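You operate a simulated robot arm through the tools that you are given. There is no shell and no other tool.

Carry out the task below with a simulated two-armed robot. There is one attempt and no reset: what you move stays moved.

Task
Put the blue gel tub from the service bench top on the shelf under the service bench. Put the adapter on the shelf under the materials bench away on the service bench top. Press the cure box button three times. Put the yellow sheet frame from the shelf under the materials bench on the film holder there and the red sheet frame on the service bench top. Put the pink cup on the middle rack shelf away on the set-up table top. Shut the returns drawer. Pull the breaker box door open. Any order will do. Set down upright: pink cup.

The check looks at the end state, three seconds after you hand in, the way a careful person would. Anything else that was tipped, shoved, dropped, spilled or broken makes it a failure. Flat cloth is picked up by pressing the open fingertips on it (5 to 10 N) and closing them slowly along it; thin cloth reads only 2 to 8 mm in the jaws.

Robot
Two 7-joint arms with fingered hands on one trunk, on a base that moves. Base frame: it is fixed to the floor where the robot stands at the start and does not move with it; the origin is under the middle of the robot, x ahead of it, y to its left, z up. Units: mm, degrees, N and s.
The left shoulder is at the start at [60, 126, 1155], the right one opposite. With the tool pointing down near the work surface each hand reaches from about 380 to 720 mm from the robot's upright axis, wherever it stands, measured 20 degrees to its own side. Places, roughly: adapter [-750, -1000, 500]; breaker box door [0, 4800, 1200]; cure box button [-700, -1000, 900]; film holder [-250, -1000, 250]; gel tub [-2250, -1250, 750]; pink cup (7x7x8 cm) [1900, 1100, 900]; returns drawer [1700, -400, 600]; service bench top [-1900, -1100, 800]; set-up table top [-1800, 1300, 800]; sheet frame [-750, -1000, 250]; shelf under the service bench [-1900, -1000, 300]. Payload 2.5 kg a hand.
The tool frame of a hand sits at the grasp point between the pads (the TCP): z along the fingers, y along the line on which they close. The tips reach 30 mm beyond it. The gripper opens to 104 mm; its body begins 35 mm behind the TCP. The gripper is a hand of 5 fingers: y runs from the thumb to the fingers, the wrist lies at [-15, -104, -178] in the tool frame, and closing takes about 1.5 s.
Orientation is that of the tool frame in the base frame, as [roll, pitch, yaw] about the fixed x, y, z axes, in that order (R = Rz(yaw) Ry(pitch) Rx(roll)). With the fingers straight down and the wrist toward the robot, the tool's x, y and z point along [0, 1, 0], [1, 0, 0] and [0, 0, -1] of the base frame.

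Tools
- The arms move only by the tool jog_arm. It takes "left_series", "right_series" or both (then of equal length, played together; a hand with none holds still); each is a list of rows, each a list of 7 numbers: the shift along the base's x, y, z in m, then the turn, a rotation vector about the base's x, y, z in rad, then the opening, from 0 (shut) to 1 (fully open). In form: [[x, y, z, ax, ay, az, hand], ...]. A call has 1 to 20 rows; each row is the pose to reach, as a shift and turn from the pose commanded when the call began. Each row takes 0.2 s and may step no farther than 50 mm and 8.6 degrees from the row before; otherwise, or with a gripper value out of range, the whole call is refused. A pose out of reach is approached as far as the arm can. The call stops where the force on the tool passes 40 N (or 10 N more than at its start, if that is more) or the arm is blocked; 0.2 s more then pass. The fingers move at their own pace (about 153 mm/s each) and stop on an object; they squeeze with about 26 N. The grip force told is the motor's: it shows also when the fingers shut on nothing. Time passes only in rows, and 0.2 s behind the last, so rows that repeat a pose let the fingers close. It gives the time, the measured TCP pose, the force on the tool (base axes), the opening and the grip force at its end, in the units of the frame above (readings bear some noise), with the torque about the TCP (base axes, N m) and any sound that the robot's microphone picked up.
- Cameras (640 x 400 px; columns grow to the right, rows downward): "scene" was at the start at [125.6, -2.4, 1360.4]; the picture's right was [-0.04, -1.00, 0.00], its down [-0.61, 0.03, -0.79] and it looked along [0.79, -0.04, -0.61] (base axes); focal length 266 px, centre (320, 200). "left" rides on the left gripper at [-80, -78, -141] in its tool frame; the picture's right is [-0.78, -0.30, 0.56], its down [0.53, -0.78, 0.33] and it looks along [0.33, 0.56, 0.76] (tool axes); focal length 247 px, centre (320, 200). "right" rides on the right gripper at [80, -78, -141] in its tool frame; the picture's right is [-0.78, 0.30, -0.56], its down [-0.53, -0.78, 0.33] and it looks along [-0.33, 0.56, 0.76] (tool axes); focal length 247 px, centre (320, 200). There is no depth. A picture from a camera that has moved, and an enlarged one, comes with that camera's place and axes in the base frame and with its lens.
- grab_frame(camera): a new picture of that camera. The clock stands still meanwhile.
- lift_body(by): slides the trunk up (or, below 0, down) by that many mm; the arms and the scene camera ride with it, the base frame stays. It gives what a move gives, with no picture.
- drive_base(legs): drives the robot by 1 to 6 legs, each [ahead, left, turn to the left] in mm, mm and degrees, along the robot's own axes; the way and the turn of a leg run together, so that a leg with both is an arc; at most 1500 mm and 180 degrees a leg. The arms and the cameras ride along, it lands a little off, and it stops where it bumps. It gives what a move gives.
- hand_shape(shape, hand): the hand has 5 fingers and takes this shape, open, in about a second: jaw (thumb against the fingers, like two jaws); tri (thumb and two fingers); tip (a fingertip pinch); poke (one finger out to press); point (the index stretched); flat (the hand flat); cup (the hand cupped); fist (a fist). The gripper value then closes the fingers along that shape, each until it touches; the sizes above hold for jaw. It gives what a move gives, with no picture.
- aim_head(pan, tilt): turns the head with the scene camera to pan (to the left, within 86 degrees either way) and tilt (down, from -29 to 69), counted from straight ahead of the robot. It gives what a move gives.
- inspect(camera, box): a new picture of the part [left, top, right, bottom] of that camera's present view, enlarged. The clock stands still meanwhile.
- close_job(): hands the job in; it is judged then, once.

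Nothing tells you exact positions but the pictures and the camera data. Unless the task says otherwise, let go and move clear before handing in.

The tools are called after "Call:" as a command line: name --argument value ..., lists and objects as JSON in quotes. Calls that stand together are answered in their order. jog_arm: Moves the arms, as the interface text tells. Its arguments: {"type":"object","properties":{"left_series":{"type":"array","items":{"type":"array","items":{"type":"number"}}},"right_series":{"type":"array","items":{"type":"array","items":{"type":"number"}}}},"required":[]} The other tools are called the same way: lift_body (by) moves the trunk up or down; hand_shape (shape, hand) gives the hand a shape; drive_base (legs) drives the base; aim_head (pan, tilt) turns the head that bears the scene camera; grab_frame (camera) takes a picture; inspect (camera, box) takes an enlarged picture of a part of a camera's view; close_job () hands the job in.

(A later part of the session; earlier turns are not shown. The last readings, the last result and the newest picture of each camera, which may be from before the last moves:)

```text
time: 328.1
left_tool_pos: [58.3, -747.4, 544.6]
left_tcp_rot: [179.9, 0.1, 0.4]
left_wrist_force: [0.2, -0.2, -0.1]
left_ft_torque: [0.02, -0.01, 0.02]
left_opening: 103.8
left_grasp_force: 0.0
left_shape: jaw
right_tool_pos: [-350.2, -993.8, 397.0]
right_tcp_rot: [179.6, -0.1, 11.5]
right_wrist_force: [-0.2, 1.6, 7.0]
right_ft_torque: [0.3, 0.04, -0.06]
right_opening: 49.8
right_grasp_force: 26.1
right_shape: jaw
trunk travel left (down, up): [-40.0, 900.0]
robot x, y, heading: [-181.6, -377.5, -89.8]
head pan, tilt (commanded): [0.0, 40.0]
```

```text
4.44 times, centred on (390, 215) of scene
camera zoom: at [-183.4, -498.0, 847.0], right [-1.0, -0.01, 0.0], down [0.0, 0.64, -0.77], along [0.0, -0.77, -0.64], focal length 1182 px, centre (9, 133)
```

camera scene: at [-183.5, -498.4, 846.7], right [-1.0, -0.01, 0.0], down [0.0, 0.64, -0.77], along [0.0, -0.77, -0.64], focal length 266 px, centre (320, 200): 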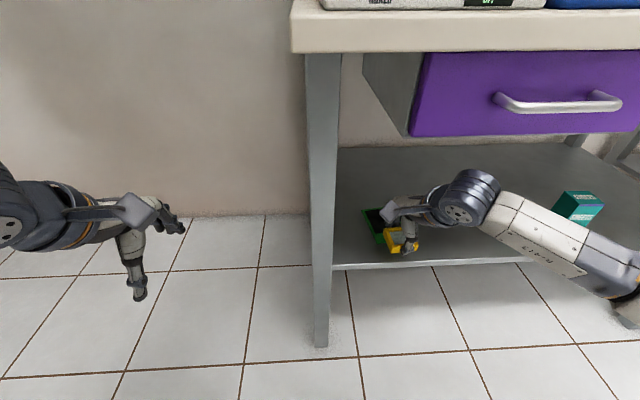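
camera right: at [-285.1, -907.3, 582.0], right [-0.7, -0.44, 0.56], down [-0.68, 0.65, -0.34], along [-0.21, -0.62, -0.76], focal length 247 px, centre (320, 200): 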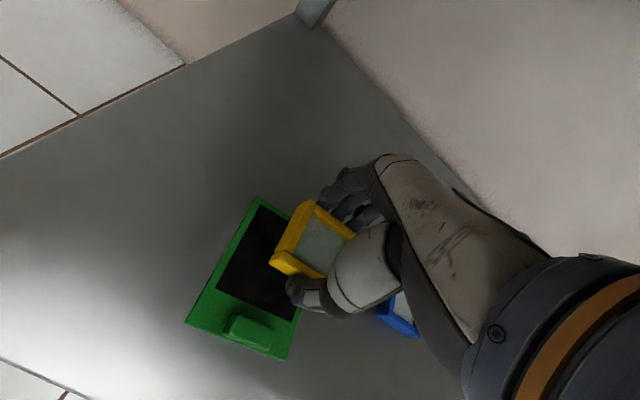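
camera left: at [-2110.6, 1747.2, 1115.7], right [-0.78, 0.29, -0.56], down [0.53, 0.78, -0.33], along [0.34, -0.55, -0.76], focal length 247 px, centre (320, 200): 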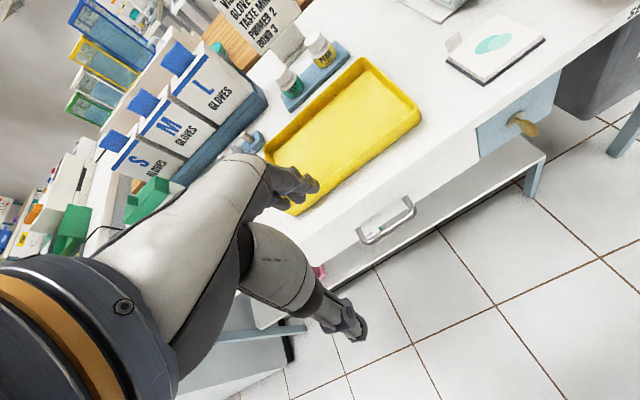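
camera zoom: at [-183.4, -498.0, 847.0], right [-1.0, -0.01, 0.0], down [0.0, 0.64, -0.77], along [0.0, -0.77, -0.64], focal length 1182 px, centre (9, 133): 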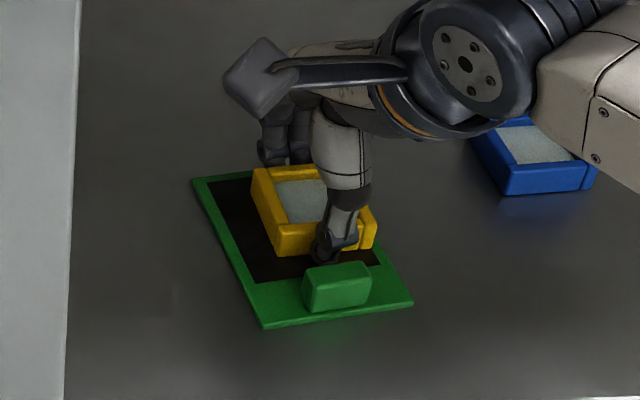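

The frame rests on the holder (7 N). The thumb is close to the clip block, so I open while shifting back so that only the rear fingers move away, then rise.

Call:
jog_arm --right_series '[[0, 0, 0.002, 0, 0, 0, 0.46], [0.0005, -0.002, 0.002, 0, 0, 0, 0.52], [0.001, -0.004, 0.002, 0, 0, 0, 0.56], [0.001, -0.005, 0.002, 0, 0, 0, 0.6], [0.0012, -0.006, 0.002, 0, 0, 0, 0.64], [0.0012, -0.006, 0.002, 0, 0, 0, 0.64]]'

Call:
inspect --camera "right" --box '[180, 180, 380, 360]'

Call:
inspect --camera "scene" --box '[340, 170, 440, 260]'

```text
time: 329.5
left_tool_pos: [58.6, -747.4, 543.8]
left_tcp_rot: [179.9, 0.1, 0.4]
left_wrist_force: [0.9, -1.3, -0.6]
left_ft_torque: [0.0, -0.03, 0.01]
left_opening: 103.7
left_grasp_force: 0.1
left_shape: jaw
right_tool_pos: [-349.0, -1000.7, 395.2]
right_tcp_rot: [179.5, 0.0, 11.5]
right_wrist_force: [0.0, 0.5, -0.1]
right_ft_torque: [-0.02, -0.02, 0.02]
right_opening: 66.3
right_grasp_force: 0.1
right_shape: jaw
trunk travel left (down, up): [-40.0, 900.0]
robot x, y, heading: [-184.2, -377.3, -89.8]
head pan, tilt (commanded): [0.0, 40.0]
```

```text
2.22 times, centred on (280, 270) of right
camera zoom: at [-286.6, -907.9, 537.2], right [-0.7, -0.44, 0.56], down [-0.68, 0.65, -0.34], along [-0.22, -0.61, -0.76], focal length 549 px, centre (409, 44)
```

zoom: 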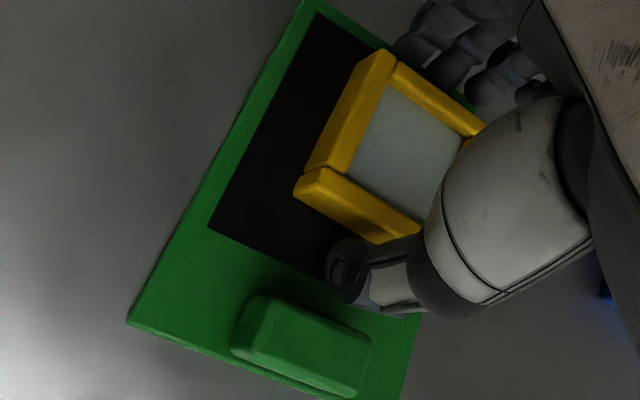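

```text
4.44 times, centred on (390, 215) of scene
camera zoom: at [-183.5, -498.4, 846.7], right [-1.0, -0.01, 0.0], down [0.0, 0.64, -0.77], along [0.0, -0.77, -0.64], focal length 1182 px, centre (9, 133)
```

zoom: 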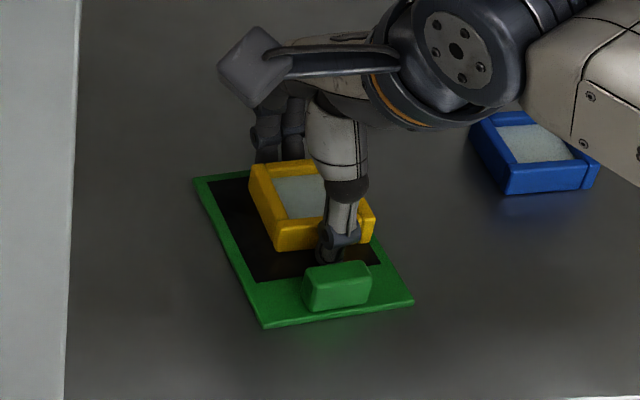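

Call:
jog_arm --right_series '[[0, 0, 0.01, 0, 0, 0, 0.66], [0, 0, 0.02, 0, 0, 0, 0.68], [0, 0, 0.035, 0, 0, 0, 0.7], [0, 0, 0.045, 0, 0, 0, 0.7], [0, 0.03, 0.045, 0, 0, 0, 0.7], [0, 0.07, 0.045, 0, 0, 0, 0.7], [0, 0.11, 0.045, 0, 0, 0, 0.7], [0, 0.15, 0.045, 0, 0, 0, 0.7]]'

Call:
inspect --camera "scene" --box '[340, 170, 440, 260]'

Call:
inspect --camera "right" --box '[220, 90, 400, 240]'

```text
time: 331.3
left_tool_pos: [58.4, -748.1, 543.8]
left_tcp_rot: [179.9, 0.1, 0.4]
left_wrist_force: [0.3, -0.1, 0.1]
left_ft_torque: [0.01, 0.01, 0.0]
left_opening: 103.7
left_grasp_force: 0.1
left_shape: jaw
right_tool_pos: [-346.8, -849.8, 441.2]
right_tcp_rot: [179.5, 0.0, 11.5]
right_wrist_force: [0.8, 0.4, 0.1]
right_ft_torque: [0.0, -0.04, 0.01]
right_opening: 72.6
right_grasp_force: 0.0
right_shape: jaw
trunk travel left (down, up): [-40.0, 900.0]
robot x, y, heading: [-183.7, -370.1, -89.7]
head pan, tilt (commanded): [0.0, 40.0]
```

```text
4.44 times, centred on (390, 215) of scene
camera zoom: at [-183.5, -498.5, 846.7], right [-1.0, -0.01, 0.0], down [0.0, 0.64, -0.77], along [0.0, -0.77, -0.64], focal length 1182 px, centre (9, 133)
```

zoom: 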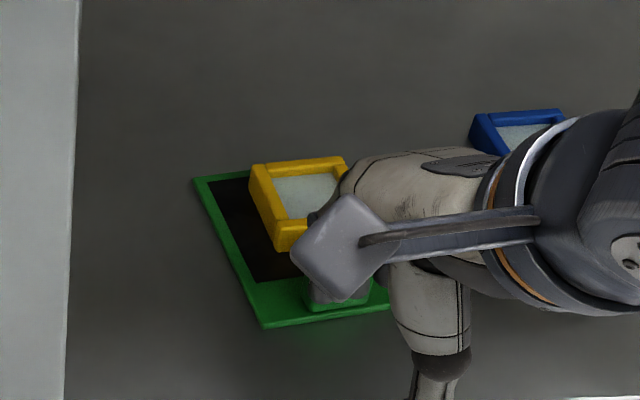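

```text
2.67 times, centred on (310, 165) of right
camera zoom: at [-284.1, -756.7, 582.9], right [-0.7, -0.44, 0.56], down [-0.68, 0.65, -0.34], along [-0.22, -0.62, -0.76], focal length 659 px, centre (347, 293)
```

zoom: 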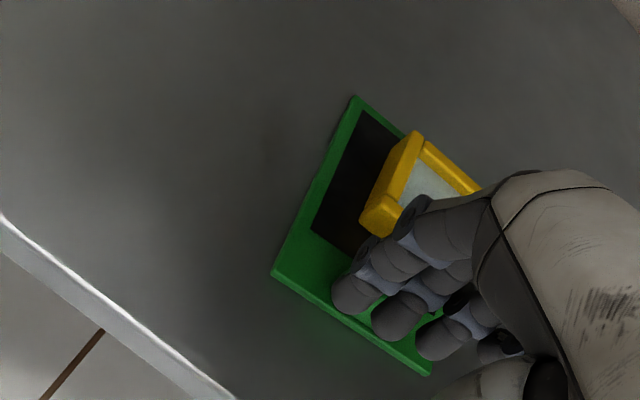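

Call:
jog_arm --right_series '[[0, 0.04, 0, 0, 0, 0, 0.7], [0, 0.08, 0, 0, 0, 0, 0.7], [-0.04, 0.1, 0, 0, 0, 0, 0.7], [-0.08, 0.1, 0, 0, 0, 0, 0.7], [-0.12, 0.1, 0, 0, 0, 0, 0.7]]'

Call:
inspect --camera "scene" --box '[340, 170, 440, 260]'

Call:
grab_frame --camera "right"

```text
time: 332.5
left_tool_pos: [57.8, -748.2, 542.4]
left_tcp_rot: [179.9, 0.1, 0.4]
left_wrist_force: [1.2, 0.1, 0.1]
left_ft_torque: [0.0, -0.03, -0.01]
left_opening: 104.0
left_grasp_force: 0.0
left_shape: jaw
right_tool_pos: [-469.0, -752.1, 441.2]
right_tcp_rot: [179.7, 0.0, 11.6]
right_wrist_force: [-0.7, -0.4, -0.1]
right_ft_torque: [-0.04, 0.02, -0.01]
right_opening: 72.5
right_grasp_force: 0.0
right_shape: jaw
trunk travel left (down, up): [-40.0, 900.0]
robot x, y, heading: [-187.3, -375.8, -89.4]
head pan, tilt (commanded): [0.0, 40.0]
```

```text
4.44 times, centred on (390, 215) of scene
camera zoom: at [-183.5, -498.5, 846.7], right [-1.0, -0.01, 0.0], down [0.0, 0.64, -0.77], along [0.0, -0.77, -0.64], focal length 1182 px, centre (9, 133)
```

zoom: 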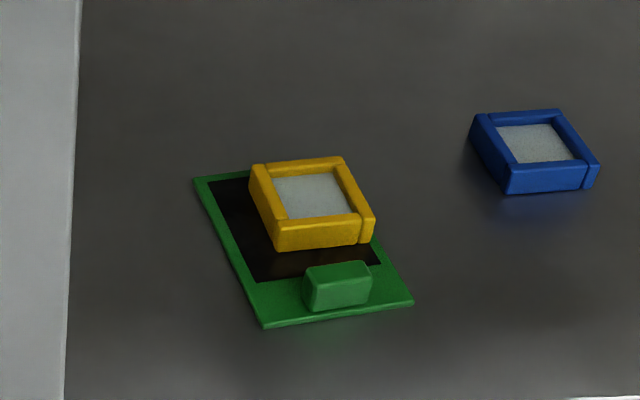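

```text
taken
camera right: at [-405.4, -657.9, 582.8], right [-0.7, -0.44, 0.56], down [-0.68, 0.65, -0.34], along [-0.21, -0.62, -0.76], focal length 247 px, centre (320, 200)
```

right: 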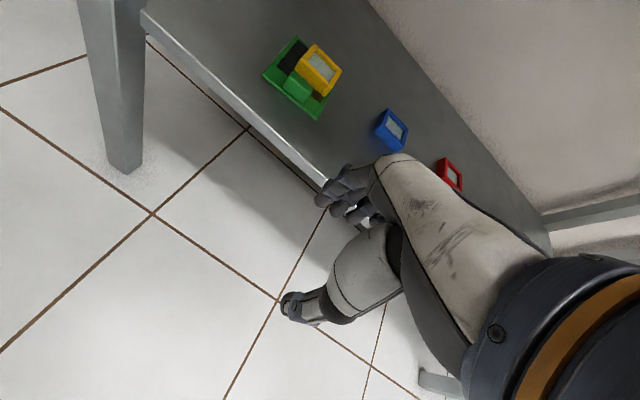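

The yellow frame ended about 13 mm right of the film area's center. I'll re-grasp it and shift it over so it sits squarely on the film.

Call:
jog_arm --right_series '[[0.036, -0.03, 0, 0, 0, 0, 0.64], [0.072, -0.06, 0, 0, 0, 0, 0.62], [0.108, -0.09, 0, 0, 0, 0, 0.62], [0.108, -0.135, 0, 0, 0, 0, 0.62], [0.108, -0.18, 0, 0, 0, 0, 0.62], [0.108, -0.22, 0, 0, 0, 0, 0.62], [0.108, -0.253, 0, 0, 0, 0, 0.62]]'

Call:
grab_frame --camera "right"

Call:
inspect --camera "right" --box '[180, 180, 380, 360]'

```text
time: 334.1
left_tool_pos: [58.9, -748.1, 544.1]
left_tcp_rot: [179.9, 0.1, 0.4]
left_wrist_force: [0.4, 0.2, 0.3]
left_ft_torque: [-0.06, -0.01, 0.02]
left_opening: 103.8
left_grasp_force: 0.0
left_shape: jaw
right_tool_pos: [-361.5, -1006.0, 439.6]
right_tcp_rot: [179.5, 0.1, 11.6]
right_wrist_force: [-0.4, 0.0, 0.0]
right_ft_torque: [-0.02, -0.03, -0.05]
right_opening: 64.8
right_grasp_force: 0.0
right_shape: jaw
trunk travel left (down, up): [-40.0, 900.0]
robot x, y, heading: [-182.8, -375.4, -89.9]
head pan, tilt (commanded): [0.0, 40.0]
```

```text
taken
camera right: at [-299.1, -912.4, 580.5], right [-0.7, -0.44, 0.56], down [-0.68, 0.65, -0.34], along [-0.22, -0.62, -0.76], focal length 247 px, centre (320, 200)
```

right: 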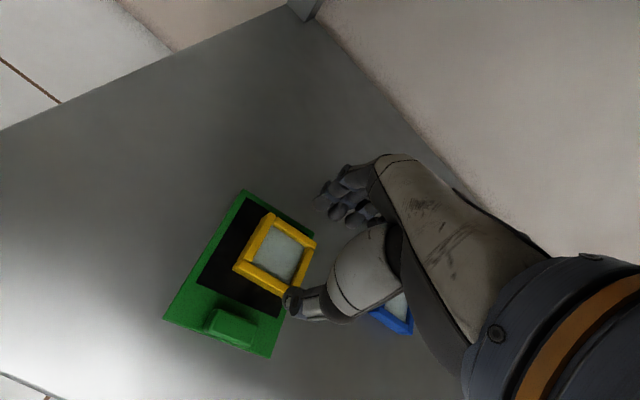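

```text
2.22 times, centred on (280, 270) of right
camera zoom: at [-299.1, -912.4, 580.5], right [-0.7, -0.44, 0.56], down [-0.68, 0.65, -0.34], along [-0.22, -0.62, -0.76], focal length 549 px, centre (409, 44)
```

zoom: 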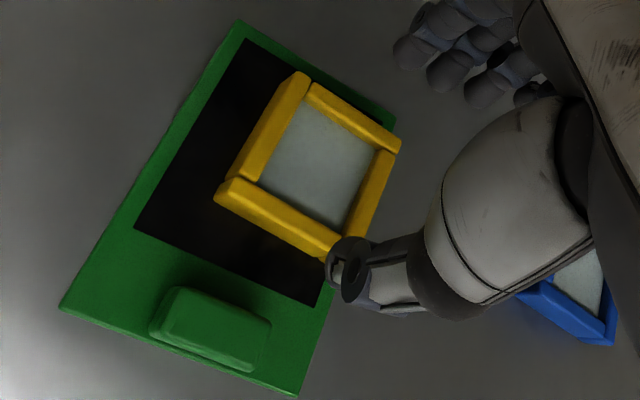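

Call:
jog_arm --right_series '[[0.004, 0.003, -0.01, 0, 0, 0, 0.62], [0.008, 0.006, -0.02, 0, 0, 0, 0.62], [0.008, 0.006, -0.032, 0, 0, 0, 0.62], [0.008, 0.006, -0.043, 0, 0, 0, 0.62]]'

Call:
inspect --camera "right" --box '[180, 180, 380, 360]'

```text
time: 335.1
left_tool_pos: [58.0, -747.1, 544.0]
left_tcp_rot: [179.9, 0.2, 0.5]
left_wrist_force: [0.0, -0.3, -0.6]
left_ft_torque: [-0.01, -0.01, 0.02]
left_opening: 103.6
left_grasp_force: 0.0
left_shape: jaw
right_tool_pos: [-353.5, -999.5, 397.8]
right_tcp_rot: [179.7, 0.0, 11.5]
right_wrist_force: [-0.5, 0.0, 0.2]
right_ft_torque: [0.03, 0.03, 0.0]
right_opening: 64.7
right_grasp_force: 0.2
right_shape: jaw
trunk travel left (down, up): [-40.0, 900.0]
robot x, y, heading: [-184.7, -374.2, -89.5]
head pan, tilt (commanded): [0.0, 40.0]
```

```text
2.22 times, centred on (280, 270) of right
camera zoom: at [-289.8, -905.5, 538.4], right [-0.7, -0.44, 0.56], down [-0.68, 0.65, -0.34], along [-0.22, -0.62, -0.76], focal length 549 px, centre (409, 44)
```

zoom: 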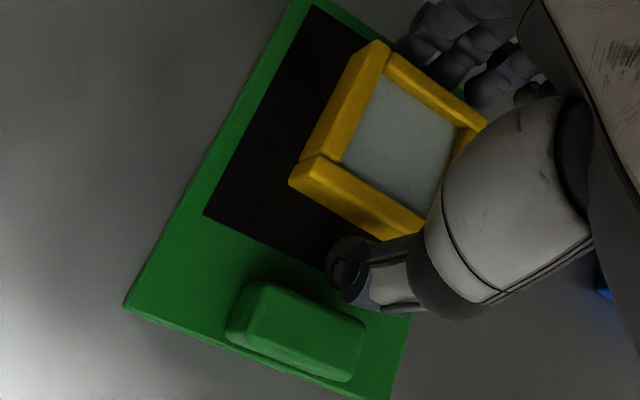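

Call:
jog_arm --right_series '[[0, 0, 0, 0, 0, 0, 0.5], [0, 0, 0, 0, 0, 0, 0.4], [0, 0, 0, 0, 0, 0, 0.3], [0, 0, 0, 0, 0, 0, 0.3], [0, 0, 0, 0, 0, 0, 0.3]]'

Call:
jog_arm --right_series '[[0, 0, 0.006, 0, 0, 0, 0.3], [0, 0, 0.012, 0, 0, 0, 0.3], [0.005, 0.003, 0.012, 0, 0, 0, 0.3], [0.01, 0.006, 0.012, 0, 0, 0, 0.3]]'

Call:
inspect --camera "right" --box '[180, 180, 380, 360]'

Call:
inspect --camera "scene" --box '[340, 170, 440, 260]'

```text
time: 336.3
left_tool_pos: [56.7, -748.3, 542.9]
left_tcp_rot: [179.9, 0.2, 0.4]
left_wrist_force: [-1.2, -0.3, -0.3]
left_ft_torque: [0.0, 0.01, 0.01]
left_opening: 103.8
left_grasp_force: 0.1
left_shape: jaw
right_tool_pos: [-352.5, -997.3, 398.8]
right_tcp_rot: [179.8, 0.0, 11.6]
right_wrist_force: [0.1, -0.1, -0.6]
right_ft_torque: [0.0, 0.0, -0.01]
right_opening: 50.4
right_grasp_force: 26.0
right_shape: jaw
trunk travel left (down, up): [-40.0, 900.0]
robot x, y, heading: [-184.9, -372.5, -89.6]
head pan, tilt (commanded): [0.0, 40.0]
```

```text
time: 337.3
left_tool_pos: [57.5, -749.4, 542.2]
left_tcp_rot: [179.9, 0.2, 0.4]
left_wrist_force: [0.1, -0.6, 0.0]
left_ft_torque: [0.01, 0.01, 0.01]
left_opening: 103.9
left_grasp_force: 0.1
left_shape: jaw
right_tool_pos: [-342.8, -993.0, 410.0]
right_tcp_rot: [179.6, -0.1, 11.5]
right_wrist_force: [-0.2, 0.1, -0.7]
right_ft_torque: [0.0, -0.01, -0.02]
right_opening: 50.2
right_grasp_force: 25.9
right_shape: jaw
trunk travel left (down, up): [-40.0, 900.0]
robot x, y, heading: [-187.1, -374.1, -89.3]
head pan, tilt (commanded): [0.0, 40.0]
```

```text
2.22 times, centred on (280, 270) of right
camera zoom: at [-280.1, -899.5, 551.1], right [-0.7, -0.44, 0.56], down [-0.68, 0.65, -0.34], along [-0.22, -0.61, -0.76], focal length 549 px, centre (409, 44)
```

zoom: 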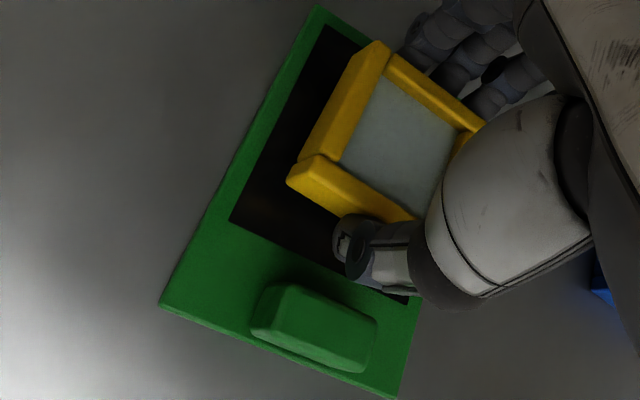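

```text
4.44 times, centred on (390, 215) of scene
camera zoom: at [-183.5, -498.4, 846.7], right [-1.0, -0.01, 0.0], down [0.0, 0.64, -0.77], along [0.0, -0.77, -0.64], focal length 1182 px, centre (9, 133)
```

zoom: 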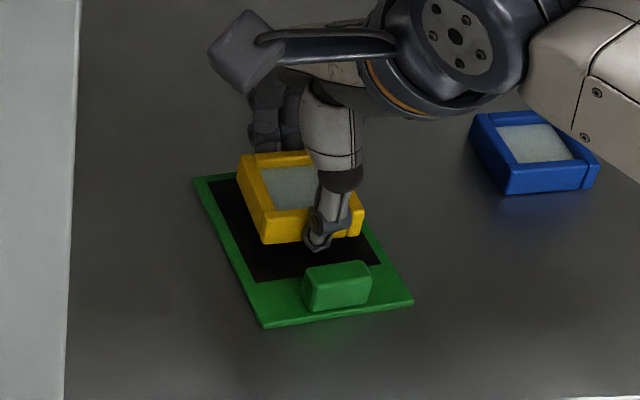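

The frame is now centered over the film. I lower it and release with the same thumb-saving motion.

Call:
jog_arm --right_series '[[0, 0, -0.004, 0, 0, 0, 0.3], [0, 0, -0.008, 0, 0, 0, 0.3], [0, 0, -0.011, 0, 0, 0, 0.3]]'

Call:
jog_arm --right_series '[[0, 0, -0.001, 0, 0, 0, 0.3], [0, 0, -0.003, 0, 0, 0, 0.3]]'

```text
time: 338.1
left_tool_pos: [57.7, -748.4, 544.8]
left_tcp_rot: [179.9, 0.1, 0.4]
left_wrist_force: [-0.2, -1.0, -0.5]
left_ft_torque: [0.02, 0.0, 0.01]
left_opening: 103.9
left_grasp_force: 0.0
left_shape: jaw
right_tool_pos: [-342.9, -993.1, 398.3]
right_tcp_rot: [179.6, 0.0, 11.4]
right_wrist_force: [-0.3, 1.0, 0.6]
right_ft_torque: [0.0, -0.02, 0.01]
right_opening: 50.1
right_grasp_force: 25.6
right_shape: jaw
trunk travel left (down, up): [-40.0, 900.0]
robot x, y, heading: [-181.3, -375.1, -89.7]
head pan, tilt (commanded): [0.0, 40.0]
```

```text
time: 338.7
left_tool_pos: [57.3, -747.5, 543.0]
left_tcp_rot: [179.9, 0.1, 0.4]
left_wrist_force: [0.1, -0.5, -0.1]
left_ft_torque: [-0.01, 0.0, -0.05]
left_opening: 103.7
left_grasp_force: 0.0
left_shape: jaw
right_tool_pos: [-343.7, -993.5, 396.8]
right_tcp_rot: [179.6, 0.0, 11.5]
right_wrist_force: [0.1, 0.8, 1.6]
right_ft_torque: [-0.02, 0.0, -0.01]
right_opening: 50.1
right_grasp_force: 26.1
right_shape: jaw
trunk travel left (down, up): [-40.0, 900.0]
robot x, y, heading: [-186.3, -371.8, -89.3]
head pan, tilt (commanded): [0.0, 40.0]
```

Call:
jog_arm --right_series '[[0, 0, 0, 0, 0, 0, 0.5], [0, 0, 0, 0, 0, 0, 0.53], [0.0002, -0.001, 0, 0, 0, 0, 0.56], [0.0005, -0.002, 0, 0, 0, 0, 0.59], [0.0008, -0.004, 0, 0, 0, 0, 0.62], [0.0008, -0.004, 0, 0, 0, 0, 0.63], [0.0008, -0.004, 0.01, 0, 0, 0, 0.63], [0.0008, -0.004, 0.02, 0, 0, 0, 0.65], [0.0008, -0.004, 0.035, 0, 0, 0, 0.7], [0.0008, 0.01, 0.045, 0, 0, 0, 0.7]]'

Call:
jog_arm --right_series '[[0, 0.04, 0, 0, 0, 0, 0.7], [0, 0.08, 0, 0, 0, 0, 0.7], [0, 0.12, 0, 0, 0, 0, 0.7], [0, 0.16, 0, 0, 0, 0, 0.7], [0, 0.2, 0, 0, 0, 0, 0.7], [-0.04, 0.22, 0, 0, 0, -0.1, 0.7], [-0.08, 0.23, 0, 0, 0, -0.2, 0.7], [-0.12, 0.23, 0, 0, 0, -0.2, 0.7]]'

Call:
inspect --camera "scene" --box '[340, 170, 440, 260]'

```text
time: 340.9
left_tool_pos: [57.8, -747.5, 543.4]
left_tcp_rot: [179.9, 0.0, 0.4]
left_wrist_force: [0.5, -0.1, -0.1]
left_ft_torque: [0.0, -0.01, 0.0]
left_opening: 103.6
left_grasp_force: 0.0
left_shape: jaw
right_tool_pos: [-342.8, -981.6, 443.1]
right_tcp_rot: [179.8, 0.0, 11.6]
right_wrist_force: [-0.4, -0.1, 0.4]
right_ft_torque: [0.02, -0.04, 0.0]
right_opening: 72.3
right_grasp_force: 0.0
right_shape: jaw
trunk travel left (down, up): [-40.0, 900.0]
robot x, y, heading: [-187.7, -373.4, -89.8]
head pan, tilt (commanded): [0.0, 40.0]
```

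```text
time: 342.7
left_tool_pos: [57.8, -748.2, 543.2]
left_tcp_rot: [179.8, 0.1, 0.4]
left_wrist_force: [-0.3, -0.3, -0.1]
left_ft_torque: [0.01, 0.01, -0.01]
left_opening: 103.5
left_grasp_force: 0.1
left_shape: jaw
right_tool_pos: [-461.7, -748.5, 441.1]
right_tcp_rot: [179.8, 0.0, 0.1]
right_wrist_force: [-0.1, 0.2, 0.4]
right_ft_torque: [0.0, 0.02, 0.02]
right_opening: 72.3
right_grasp_force: 0.0
right_shape: jaw
trunk travel left (down, up): [-40.0, 900.0]
robot x, y, heading: [-183.2, -377.0, -89.8]
head pan, tilt (commanded): [0.0, 40.0]
```

```text
4.44 times, centred on (390, 215) of scene
camera zoom: at [-183.5, -498.5, 846.7], right [-1.0, -0.01, 0.0], down [0.0, 0.64, -0.77], along [0.01, -0.77, -0.64], focal length 1182 px, centre (9, 133)
```

zoom: 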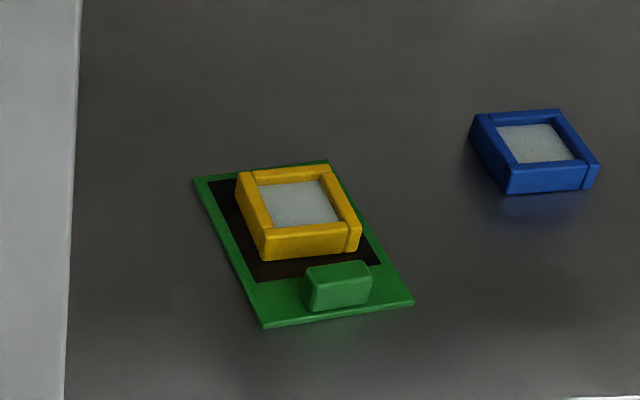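

The yellow frame sits squarely on the film holder. Next I pick up the adapter with the left hand: back off and strafe right.

Call:
drive_base --legs '[[-110, 0, 0], [0, -700, 0]]'

Call:
grab_frame --camera "scene"

Call:
grab_frame --camera "left"

```text
time: 347.4
left_tool_pos: [-654.7, -639.8, 543.1]
left_tcp_rot: [179.8, 0.1, -0.1]
left_wrist_force: [0.3, 0.1, 0.7]
left_ft_torque: [0.02, 0.02, 0.0]
left_opening: 103.8
left_grasp_force: 0.1
left_shape: jaw
right_tool_pos: [-1173.5, -639.3, 441.9]
right_tcp_rot: [179.7, 0.0, -0.4]
right_wrist_force: [0.7, -0.6, -0.8]
right_ft_torque: [0.0, 0.02, -0.01]
right_opening: 72.5
right_grasp_force: 0.1
right_shape: jaw
trunk travel left (down, up): [-40.0, 900.0]
robot x, y, heading: [-893.2, -263.2, -90.0]
head pan, tilt (commanded): [0.0, 40.0]
```

```text
taken
camera scene: at [-893.5, -389.0, 846.7], right [-1.0, 0.0, 0.0], down [0.0, 0.64, -0.77], along [0.0, -0.77, -0.64], focal length 266 px, centre (320, 200)
```

scene: 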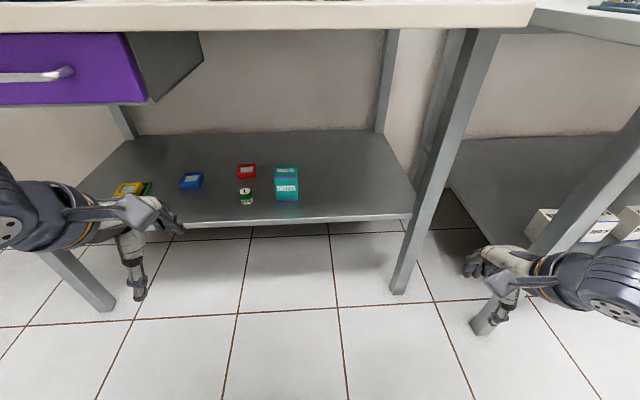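

```text
taken
camera left: at [-733.4, -561.6, 683.2], right [-0.78, 0.29, -0.56], down [0.53, 0.78, -0.33], along [0.33, -0.56, -0.76], focal length 247 px, centre (320, 200)
```

left: 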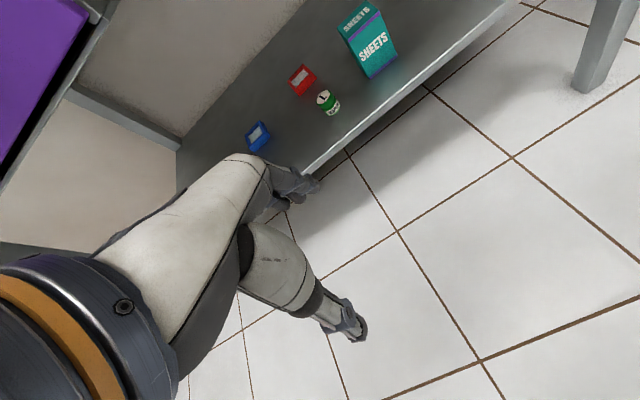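

Call:
jog_arm --left_series '[[-0.008, 0, -0.03, 0, 0, 0, 1], [-0.016, 0, -0.06, 0, 0, 0, 1], [-0.025, 0, -0.08, 0, 0, 0, 1], [-0.034, 0, -0.09, 0, 0, 0, 1]]'

Call:
drive_base --legs '[[100, 0, 0]]'

Call:
jog_arm --left_series '[[0, -0.04, 0, 0, 0, 0, 1], [0, -0.08, 0, 0, 0, 0, 1], [0, -0.12, 0, 0, 0, 0, 1], [0, -0.16, 0, 0, 0, 0, 1]]'

Call:
grab_frame --camera "left"

Call:
grab_frame --camera "scene"

```text
time: 348.4
left_tool_pos: [-688.5, -641.3, 453.3]
left_tcp_rot: [179.9, 0.1, 0.0]
left_wrist_force: [-0.3, -0.1, 0.8]
left_ft_torque: [-0.03, -0.01, 0.02]
left_opening: 103.9
left_grasp_force: 0.0
left_shape: jaw
right_tool_pos: [-1173.0, -639.0, 443.1]
right_tcp_rot: [179.7, 0.1, -0.4]
right_wrist_force: [-0.3, -0.3, 0.0]
right_ft_torque: [0.01, 0.01, 0.04]
right_opening: 72.8
right_grasp_force: 0.0
right_shape: jaw
trunk travel left (down, up): [-40.0, 900.0]
robot x, y, heading: [-896.7, -262.6, -90.0]
head pan, tilt (commanded): [0.0, 40.0]
```

```text
time: 349.6
left_tool_pos: [-688.6, -740.0, 453.2]
left_tcp_rot: [179.8, 0.1, 0.0]
left_wrist_force: [-0.4, -0.5, 0.3]
left_ft_torque: [0.01, -0.03, 0.0]
left_opening: 103.4
left_grasp_force: 0.0
left_shape: jaw
right_tool_pos: [-1172.6, -739.7, 442.4]
right_tcp_rot: [179.7, 0.0, -0.3]
right_wrist_force: [0.6, 0.6, 0.7]
right_ft_torque: [0.01, 0.01, -0.01]
right_opening: 72.3
right_grasp_force: 0.0
right_shape: jaw
trunk travel left (down, up): [-40.0, 900.0]
robot x, y, heading: [-895.7, -364.7, -90.1]
head pan, tilt (commanded): [0.0, 40.0]
```

```text
time: 350.6
left_tool_pos: [-686.9, -900.9, 453.1]
left_tcp_rot: [180.0, -0.1, 0.1]
left_wrist_force: [0.4, -1.0, -0.1]
left_ft_torque: [0.01, 0.01, -0.01]
left_opening: 104.0
left_grasp_force: 0.1
left_shape: jaw
right_tool_pos: [-1173.4, -738.1, 441.7]
right_tcp_rot: [179.7, 0.1, -0.4]
right_wrist_force: [-0.4, -0.5, 0.2]
right_ft_torque: [-0.01, 0.0, 0.02]
right_opening: 72.3
right_grasp_force: 0.2
right_shape: jaw
trunk travel left (down, up): [-40.0, 900.0]
robot x, y, heading: [-893.1, -365.3, -90.2]
head pan, tilt (commanded): [0.0, 40.0]
```

```text
taken
camera left: at [-766.8, -822.5, 592.8], right [-0.78, 0.3, -0.56], down [0.53, 0.78, -0.33], along [0.33, -0.56, -0.76], focal length 247 px, centre (320, 200)
```

left: 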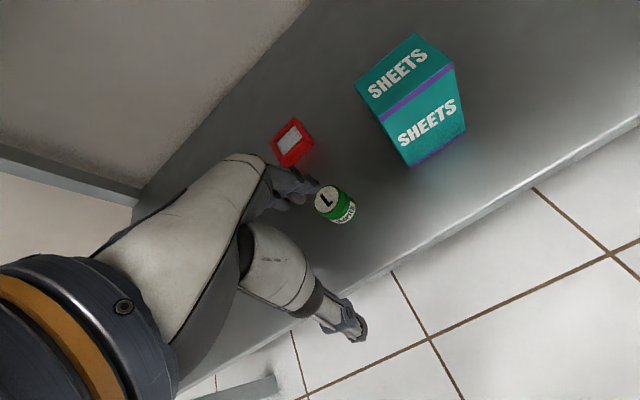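

```text
taken
camera scene: at [-893.5, -488.7, 846.7], right [-1.0, 0.0, 0.0], down [0.0, 0.64, -0.77], along [0.0, -0.77, -0.64], focal length 266 px, centre (320, 200)
```

scene: 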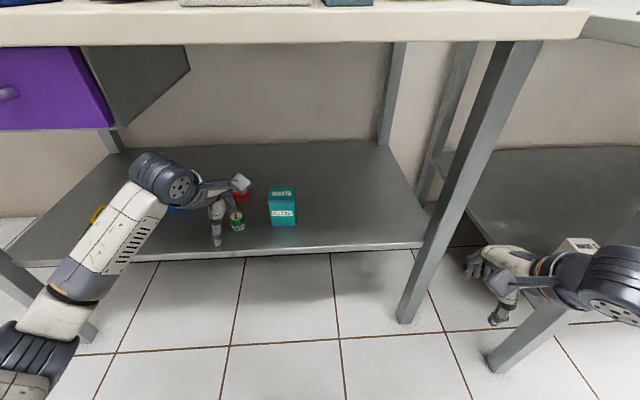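

Call:
jog_arm --left_series '[[-0.003, -0.03, 0, 0, 0, 0, 1], [-0.005, -0.06, 0, 0, 0, 0, 1]]'

Call:
grab_frame --camera "left"

Call:
inspect --camera "scene" --box '[160, 150, 300, 260]'

```text
time: 351.1
left_tool_pos: [-693.2, -959.9, 452.7]
left_tcp_rot: [179.9, 0.0, 0.0]
left_wrist_force: [0.3, -0.2, 0.2]
left_ft_torque: [-0.04, -0.04, 0.0]
left_opening: 103.7
left_grasp_force: 0.1
left_shape: jaw
right_tool_pos: [-1173.3, -739.0, 442.5]
right_tcp_rot: [179.7, 0.0, -0.3]
right_wrist_force: [0.0, 0.3, 0.2]
right_ft_torque: [-0.01, -0.02, -0.01]
right_opening: 72.6
right_grasp_force: 0.0
right_shape: jaw
trunk travel left (down, up): [-40.0, 900.0]
robot x, y, heading: [-890.0, -363.4, -90.3]
head pan, tilt (commanded): [0.0, 40.0]
```

```text
taken
camera left: at [-772.8, -881.9, 592.9], right [-0.78, 0.29, -0.56], down [0.53, 0.78, -0.33], along [0.33, -0.56, -0.76], focal length 247 px, centre (320, 200)
```

left: 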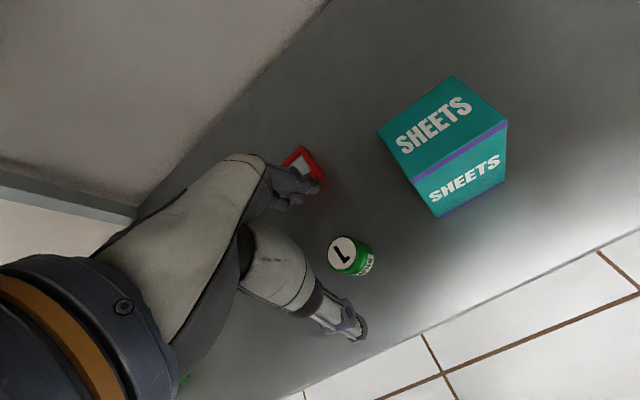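

```text
3.64 times, centred on (230, 205) of scene
camera zoom: at [-893.5, -488.7, 846.7], right [-1.0, 0.0, 0.0], down [0.0, 0.64, -0.77], along [0.0, -0.77, -0.64], focal length 967 px, centre (647, 182)
```

zoom: 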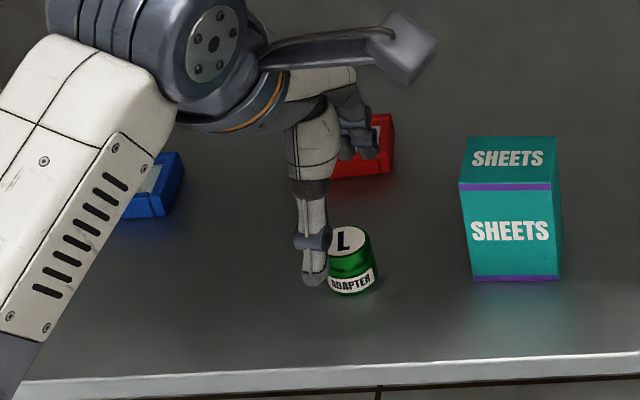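

The adapter is centered between thumb and fingers. I lower and close on it.

Call:
jog_arm --left_series '[[0.001, 0, -0.025, 0, 0, 0, 1], [0.002, 0, -0.045, 0, 0, 0, 1], [0.002, 0, -0.058, 0, 0, 0, 1]]'

Call:
jog_arm --left_series '[[0, 0, 0, 0, 0, 0, 0.8], [0, 0, 0, 0, 0, 0, 0.6], [0, 0, 0, 0, 0, 0, 0.4], [0, 0, 0, 0, 0, 0, 0.2], [0, 0, 0, 0, 0, 0, 0.1], [0, 0, 0, 0, 0, 0, 0.1]]'

Call:
grab_frame --camera "left"

```text
time: 351.9
left_tool_pos: [-690.0, -960.6, 394.6]
left_tcp_rot: [179.9, 0.0, 0.1]
left_wrist_force: [-0.4, 0.1, -0.3]
left_ft_torque: [-0.02, 0.01, 0.03]
left_opening: 103.6
left_grasp_force: 0.0
left_shape: jaw
right_tool_pos: [-1174.9, -738.0, 442.9]
right_tcp_rot: [179.6, 0.0, -0.3]
right_wrist_force: [-0.4, -0.5, -0.1]
right_ft_torque: [0.01, -0.02, 0.05]
right_opening: 72.5
right_grasp_force: 0.1
right_shape: jaw
trunk travel left (down, up): [-40.0, 900.0]
robot x, y, heading: [-890.5, -365.2, -89.9]
head pan, tilt (commanded): [0.0, 40.0]
```

```text
time: 353.4
left_tool_pos: [-692.0, -960.4, 395.2]
left_tcp_rot: [179.9, 0.1, 0.1]
left_wrist_force: [-0.1, 0.9, 0.2]
left_ft_torque: [-0.02, 0.03, 0.02]
left_opening: 26.1
left_grasp_force: 25.9
left_shape: jaw
right_tool_pos: [-1173.0, -739.1, 442.6]
right_tcp_rot: [179.6, 0.0, -0.3]
right_wrist_force: [0.9, 0.3, -0.3]
right_ft_torque: [0.0, -0.01, 0.02]
right_opening: 72.5
right_grasp_force: 0.0
right_shape: jaw
trunk travel left (down, up): [-40.0, 900.0]
robot x, y, heading: [-895.6, -365.8, -89.9]
head pan, tilt (commanded): [0.0, 40.0]
```

```text
taken
camera left: at [-770.7, -882.0, 535.1], right [-0.78, 0.29, -0.56], down [0.53, 0.78, -0.33], along [0.33, -0.56, -0.76], focal length 247 px, centre (320, 200)
```

left: 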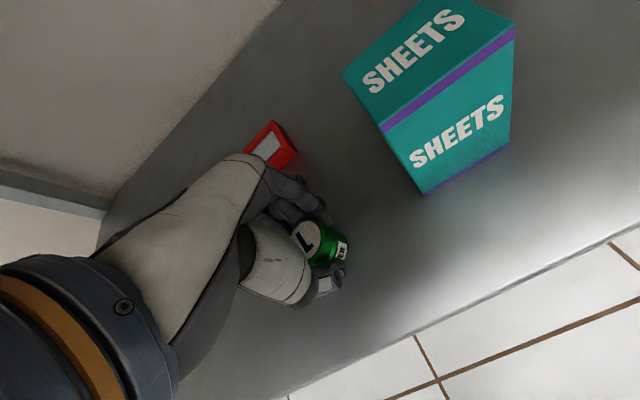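

Call:
jog_arm --left_series '[[0, 0, 0.02, 0, 0, 0, 0.1], [0, 0, 0.04, 0, 0, 0, 0.1], [0, 0, 0.06, 0, 0, 0, 0.1], [0, 0.045, 0.06, 0, 0, 0, 0.1], [0, 0.09, 0.06, 0, 0, 0, 0.1], [0, 0.135, 0.06, 0, 0, 0, 0.1], [0, 0.18, 0.06, 0, 0, 0, 0.1], [0, 0.22, 0.06, 0, 0, 0, 0.1]]'

Call:
grab_frame --camera "left"

Call:
inspect --camera "scene" --box '[140, 150, 300, 290]'

```text
time: 355.1
left_tool_pos: [-692.8, -739.4, 455.8]
left_tcp_rot: [179.9, 0.1, 0.0]
left_wrist_force: [0.4, -0.9, -1.0]
left_ft_torque: [-0.02, 0.0, 0.01]
left_opening: 25.9
left_grasp_force: 25.6
left_shape: jaw
right_tool_pos: [-1173.8, -738.7, 443.0]
right_tcp_rot: [179.7, -0.1, -0.4]
right_wrist_force: [-0.4, -1.2, 0.0]
right_ft_torque: [-0.04, 0.0, 0.0]
right_opening: 72.4
right_grasp_force: 0.1
right_shape: jaw
trunk travel left (down, up): [-40.0, 900.0]
robot x, y, heading: [-891.2, -366.7, -89.9]
head pan, tilt (commanded): [0.0, 40.0]
```

```text
taken
camera left: at [-771.7, -661.3, 594.8], right [-0.78, 0.29, -0.56], down [0.53, 0.78, -0.33], along [0.33, -0.56, -0.76], focal length 247 px, centre (320, 200)
```

left: 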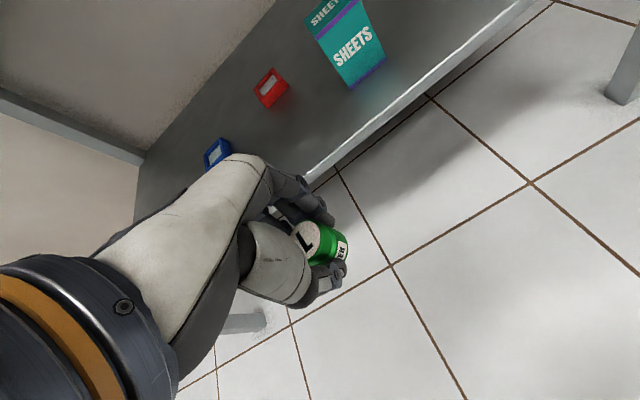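

```text
2.86 times, centred on (220, 220) of scene
camera zoom: at [-893.5, -488.7, 846.7], right [-1.0, 0.0, 0.0], down [0.0, 0.64, -0.77], along [0.0, -0.77, -0.64], focal length 760 px, centre (606, 143)
```

zoom: 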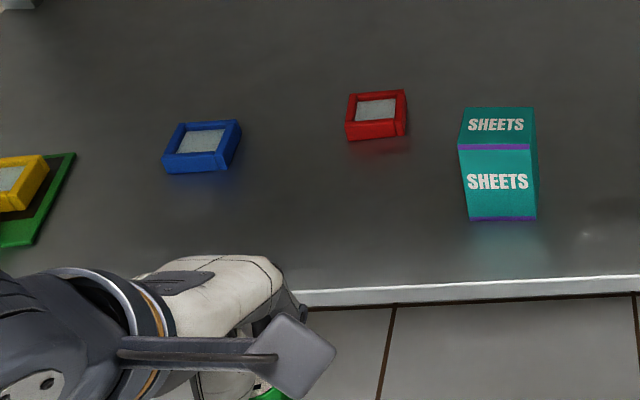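

The adapter is held. Now the red frame at about (-661, -1102) with the right hand: reposition the base and bring the right hand in line.

Call:
drive_base --legs '[[-110, 0, 0], [0, 395, 0]]'

Call:
jog_arm --right_series '[[0.035, 0, 0.002, 0, 0, 0, 0.85], [0.07, 0, 0.004, 0, 0, 0, 1], [0.1, 0, 0.008, 0, 0, 0, 1], [0.118, 0, 0.01, 0, 0, 0, 1]]'

Call:
drive_base --legs '[[170, 0, 0]]'

Call:
grab_frame --camera "scene"

Call:
grab_frame --camera "right"

```text
time: 358.4
left_tool_pos: [-294.5, -629.3, 454.3]
left_tcp_rot: [179.9, 0.1, 0.1]
left_wrist_force: [0.2, 0.1, 0.0]
left_ft_torque: [0.01, 0.02, -0.02]
left_opening: 26.0
left_grasp_force: 25.8
left_shape: jaw
right_tool_pos: [-775.3, -626.8, 442.2]
right_tcp_rot: [179.7, -0.1, -0.4]
right_wrist_force: [-0.3, 0.1, 0.9]
right_ft_torque: [-0.02, 0.01, -0.03]
right_opening: 72.5
right_grasp_force: 0.0
right_shape: jaw
trunk travel left (down, up): [-40.0, 900.0]
robot x, y, heading: [-491.9, -254.5, -90.0]
head pan, tilt (commanded): [0.0, 40.0]
```

```text
time: 359.4
left_tool_pos: [-294.2, -629.4, 455.5]
left_tcp_rot: [179.9, -0.1, -0.1]
left_wrist_force: [0.5, 0.5, -1.2]
left_ft_torque: [-0.01, 0.01, 0.04]
left_opening: 25.9
left_grasp_force: 25.9
left_shape: jaw
right_tool_pos: [-656.8, -629.1, 450.6]
right_tcp_rot: [179.6, 0.0, -0.4]
right_wrist_force: [-0.6, 0.8, 0.4]
right_ft_torque: [0.04, 0.04, 0.03]
right_opening: 103.6
right_grasp_force: 0.1
right_shape: jaw
trunk travel left (down, up): [-40.0, 900.0]
robot x, y, heading: [-494.7, -253.6, -90.0]
head pan, tilt (commanded): [0.0, 40.0]
```

```text
time: 360.9
left_tool_pos: [-295.0, -802.0, 454.6]
left_tcp_rot: [179.9, 0.2, 0.0]
left_wrist_force: [-0.3, -0.4, -1.4]
left_ft_torque: [0.01, 0.01, 0.0]
left_opening: 26.2
left_grasp_force: 26.3
left_shape: jaw
right_tool_pos: [-657.9, -801.1, 450.6]
right_tcp_rot: [179.6, 0.1, -0.4]
right_wrist_force: [0.9, 0.2, 0.6]
right_ft_torque: [-0.03, -0.02, 0.02]
right_opening: 103.6
right_grasp_force: 0.1
right_shape: jaw
trunk travel left (down, up): [-40.0, 900.0]
robot x, y, heading: [-496.5, -425.2, -90.1]
head pan, tilt (commanded): [0.0, 40.0]
```

```text
taken
camera scene: at [-495.4, -550.4, 846.7], right [-1.0, 0.0, 0.0], down [0.0, 0.64, -0.77], along [0.0, -0.77, -0.64], focal length 266 px, centre (320, 200)
```

scene: 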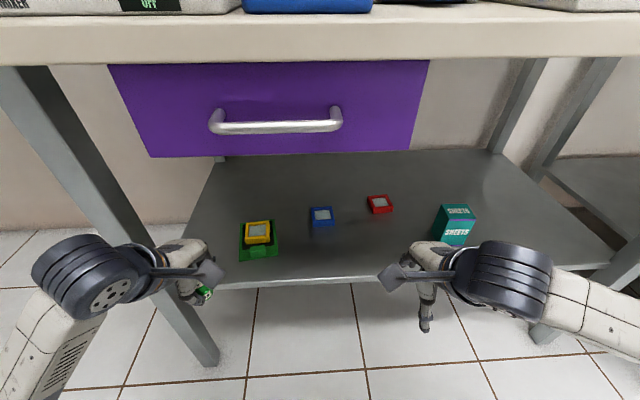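

```text
taken
camera right: at [-577.2, -723.1, 591.1], right [-0.78, -0.29, 0.56], down [-0.53, 0.78, -0.34], along [-0.34, -0.56, -0.76], focal length 247 px, centre (320, 200)
```

right: 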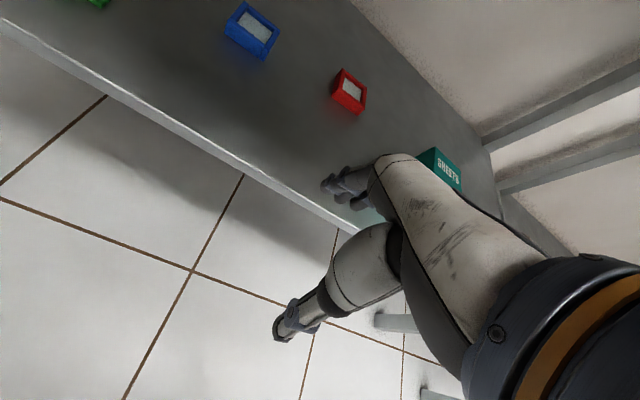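

Call:
jog_arm --right_series '[[0, -0.044, 0, 0, 0, 0.03, 1], [0, -0.088, 0, 0, 0, 0.06, 1], [0, -0.132, 0, 0, 0, 0.09, 1], [0, -0.176, 0, 0, 0, 0.12, 1], [0, -0.22, 0, 0, 0, 0.15, 1], [0, -0.262, 0, 0, 0, 0.16, 1], [0, -0.304, 0, 0, 0, 0.16, 1]]'

Call:
grab_frame --camera "right"

Call:
inspect --camera "scene" --box '[320, 150, 480, 250]'

```text
time: 362.5
left_tool_pos: [-294.2, -800.7, 454.1]
left_tcp_rot: [179.9, 0.0, 0.1]
left_wrist_force: [1.3, 0.2, -0.2]
left_ft_torque: [-0.01, -0.01, 0.0]
left_opening: 26.0
left_grasp_force: 26.5
left_shape: jaw
right_tool_pos: [-657.4, -1105.5, 449.4]
right_tcp_rot: [179.5, -0.1, 8.9]
right_wrist_force: [-0.1, -0.5, -0.2]
right_ft_torque: [0.0, -0.02, -0.01]
right_opening: 103.8
right_grasp_force: 0.0
right_shape: jaw
trunk travel left (down, up): [-40.0, 900.0]
robot x, y, heading: [-494.7, -428.0, -90.3]
head pan, tilt (commanded): [0.0, 40.0]
```

```text
taken
camera right: at [-590.6, -1014.4, 591.0], right [-0.72, -0.41, 0.56], down [-0.65, 0.68, -0.34], along [-0.24, -0.61, -0.76], focal length 247 px, centre (320, 200)
```

right: 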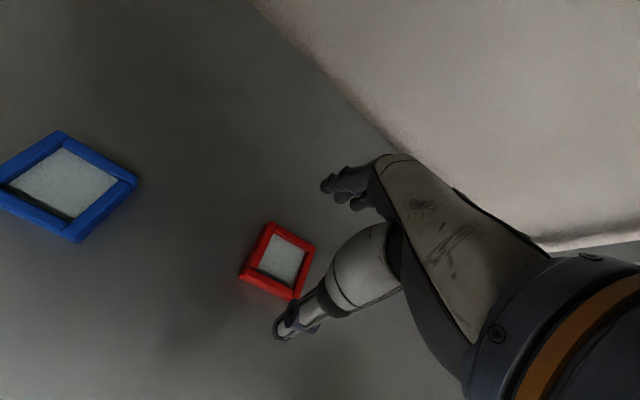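

```text
4.00 times, centred on (400, 200) of scene
camera zoom: at [-495.6, -550.4, 846.7], right [-1.0, 0.0, 0.0], down [0.0, 0.64, -0.77], along [0.0, -0.77, -0.64], focal length 1063 px, centre (0, 200)
```

zoom: 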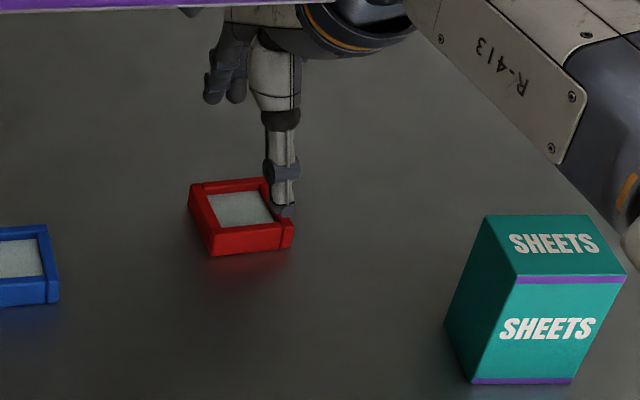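

Call:
jog_arm --right_series '[[0.001, 0.001, -0.02, 0, 0, 0, 1], [0.002, 0.002, -0.04, 0, 0, 0, 1], [0.002, 0.002, -0.05, 0, 0, 0, 1], [0.002, 0.002, -0.056, 0, 0, 0, 1]]'

Call:
grab_frame --camera "right"

Call:
jog_arm --right_series '[[0, 0, 0, 0, 0, 0, 0.8], [0, 0, 0, 0, 0, 0, 0.65], [0, 0, 0, 0, 0, 0, 0.5], [0, 0, 0, 0, 0, 0, 0.4], [0, 0, 0, 0, 0, 0, 0.3], [0, 0, 0, 0, 0, 0, 0.3]]'

Call:
grab_frame --camera "right"

```text
time: 363.5
left_tool_pos: [-294.9, -802.0, 455.7]
left_tcp_rot: [179.8, 0.1, -0.1]
left_wrist_force: [0.4, 1.0, -1.3]
left_ft_torque: [0.0, 0.0, 0.01]
left_opening: 25.9
left_grasp_force: 26.3
left_shape: jaw
right_tool_pos: [-655.0, -1103.1, 395.0]
right_tcp_rot: [179.7, 0.0, 8.8]
right_wrist_force: [1.0, 0.2, -0.4]
right_ft_torque: [0.04, 0.02, 0.01]
right_opening: 104.0
right_grasp_force: 0.0
right_shape: jaw
trunk travel left (down, up): [-40.0, 900.0]
robot x, y, heading: [-495.7, -430.7, -90.1]
head pan, tilt (commanded): [0.0, 40.0]
```

```text
taken
camera right: at [-588.3, -1012.4, 535.6], right [-0.72, -0.41, 0.56], down [-0.65, 0.68, -0.34], along [-0.24, -0.6, -0.76], focal length 247 px, centre (320, 200)
```

right: 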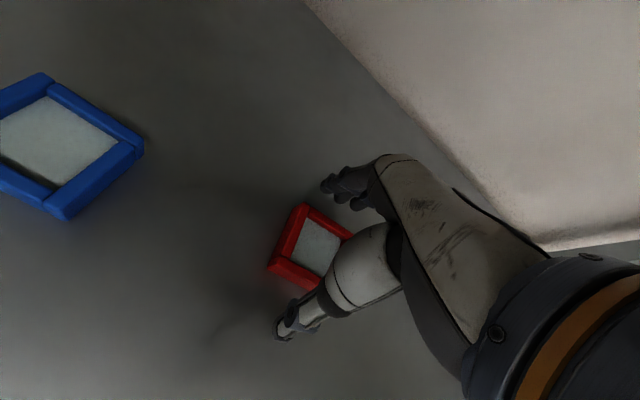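

```text
time: 364.9
left_tool_pos: [-294.6, -800.5, 455.0]
left_tcp_rot: [179.9, 0.1, 0.0]
left_wrist_force: [-0.6, 0.3, -0.4]
left_ft_torque: [-0.03, 0.03, -0.01]
left_opening: 25.9
left_grasp_force: 25.9
left_shape: jaw
right_tool_pos: [-655.3, -1102.6, 395.3]
right_tcp_rot: [179.7, 0.0, 8.8]
right_wrist_force: [-0.6, 0.0, -0.6]
right_ft_torque: [-0.01, 0.02, 0.0]
right_opening: 50.0
right_grasp_force: 25.8
right_shape: jaw
trunk travel left (down, up): [-40.0, 900.0]
robot x, y, heading: [-495.3, -431.4, -89.7]
head pan, tilt (commanded): [0.0, 40.0]
```

```text
taken
camera right: at [-588.3, -1012.4, 535.7], right [-0.72, -0.41, 0.56], down [-0.65, 0.68, -0.34], along [-0.24, -0.6, -0.76], focal length 247 px, centre (320, 200)
```

right: 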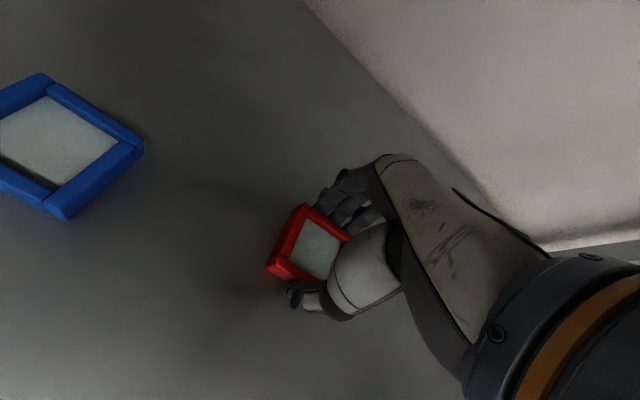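

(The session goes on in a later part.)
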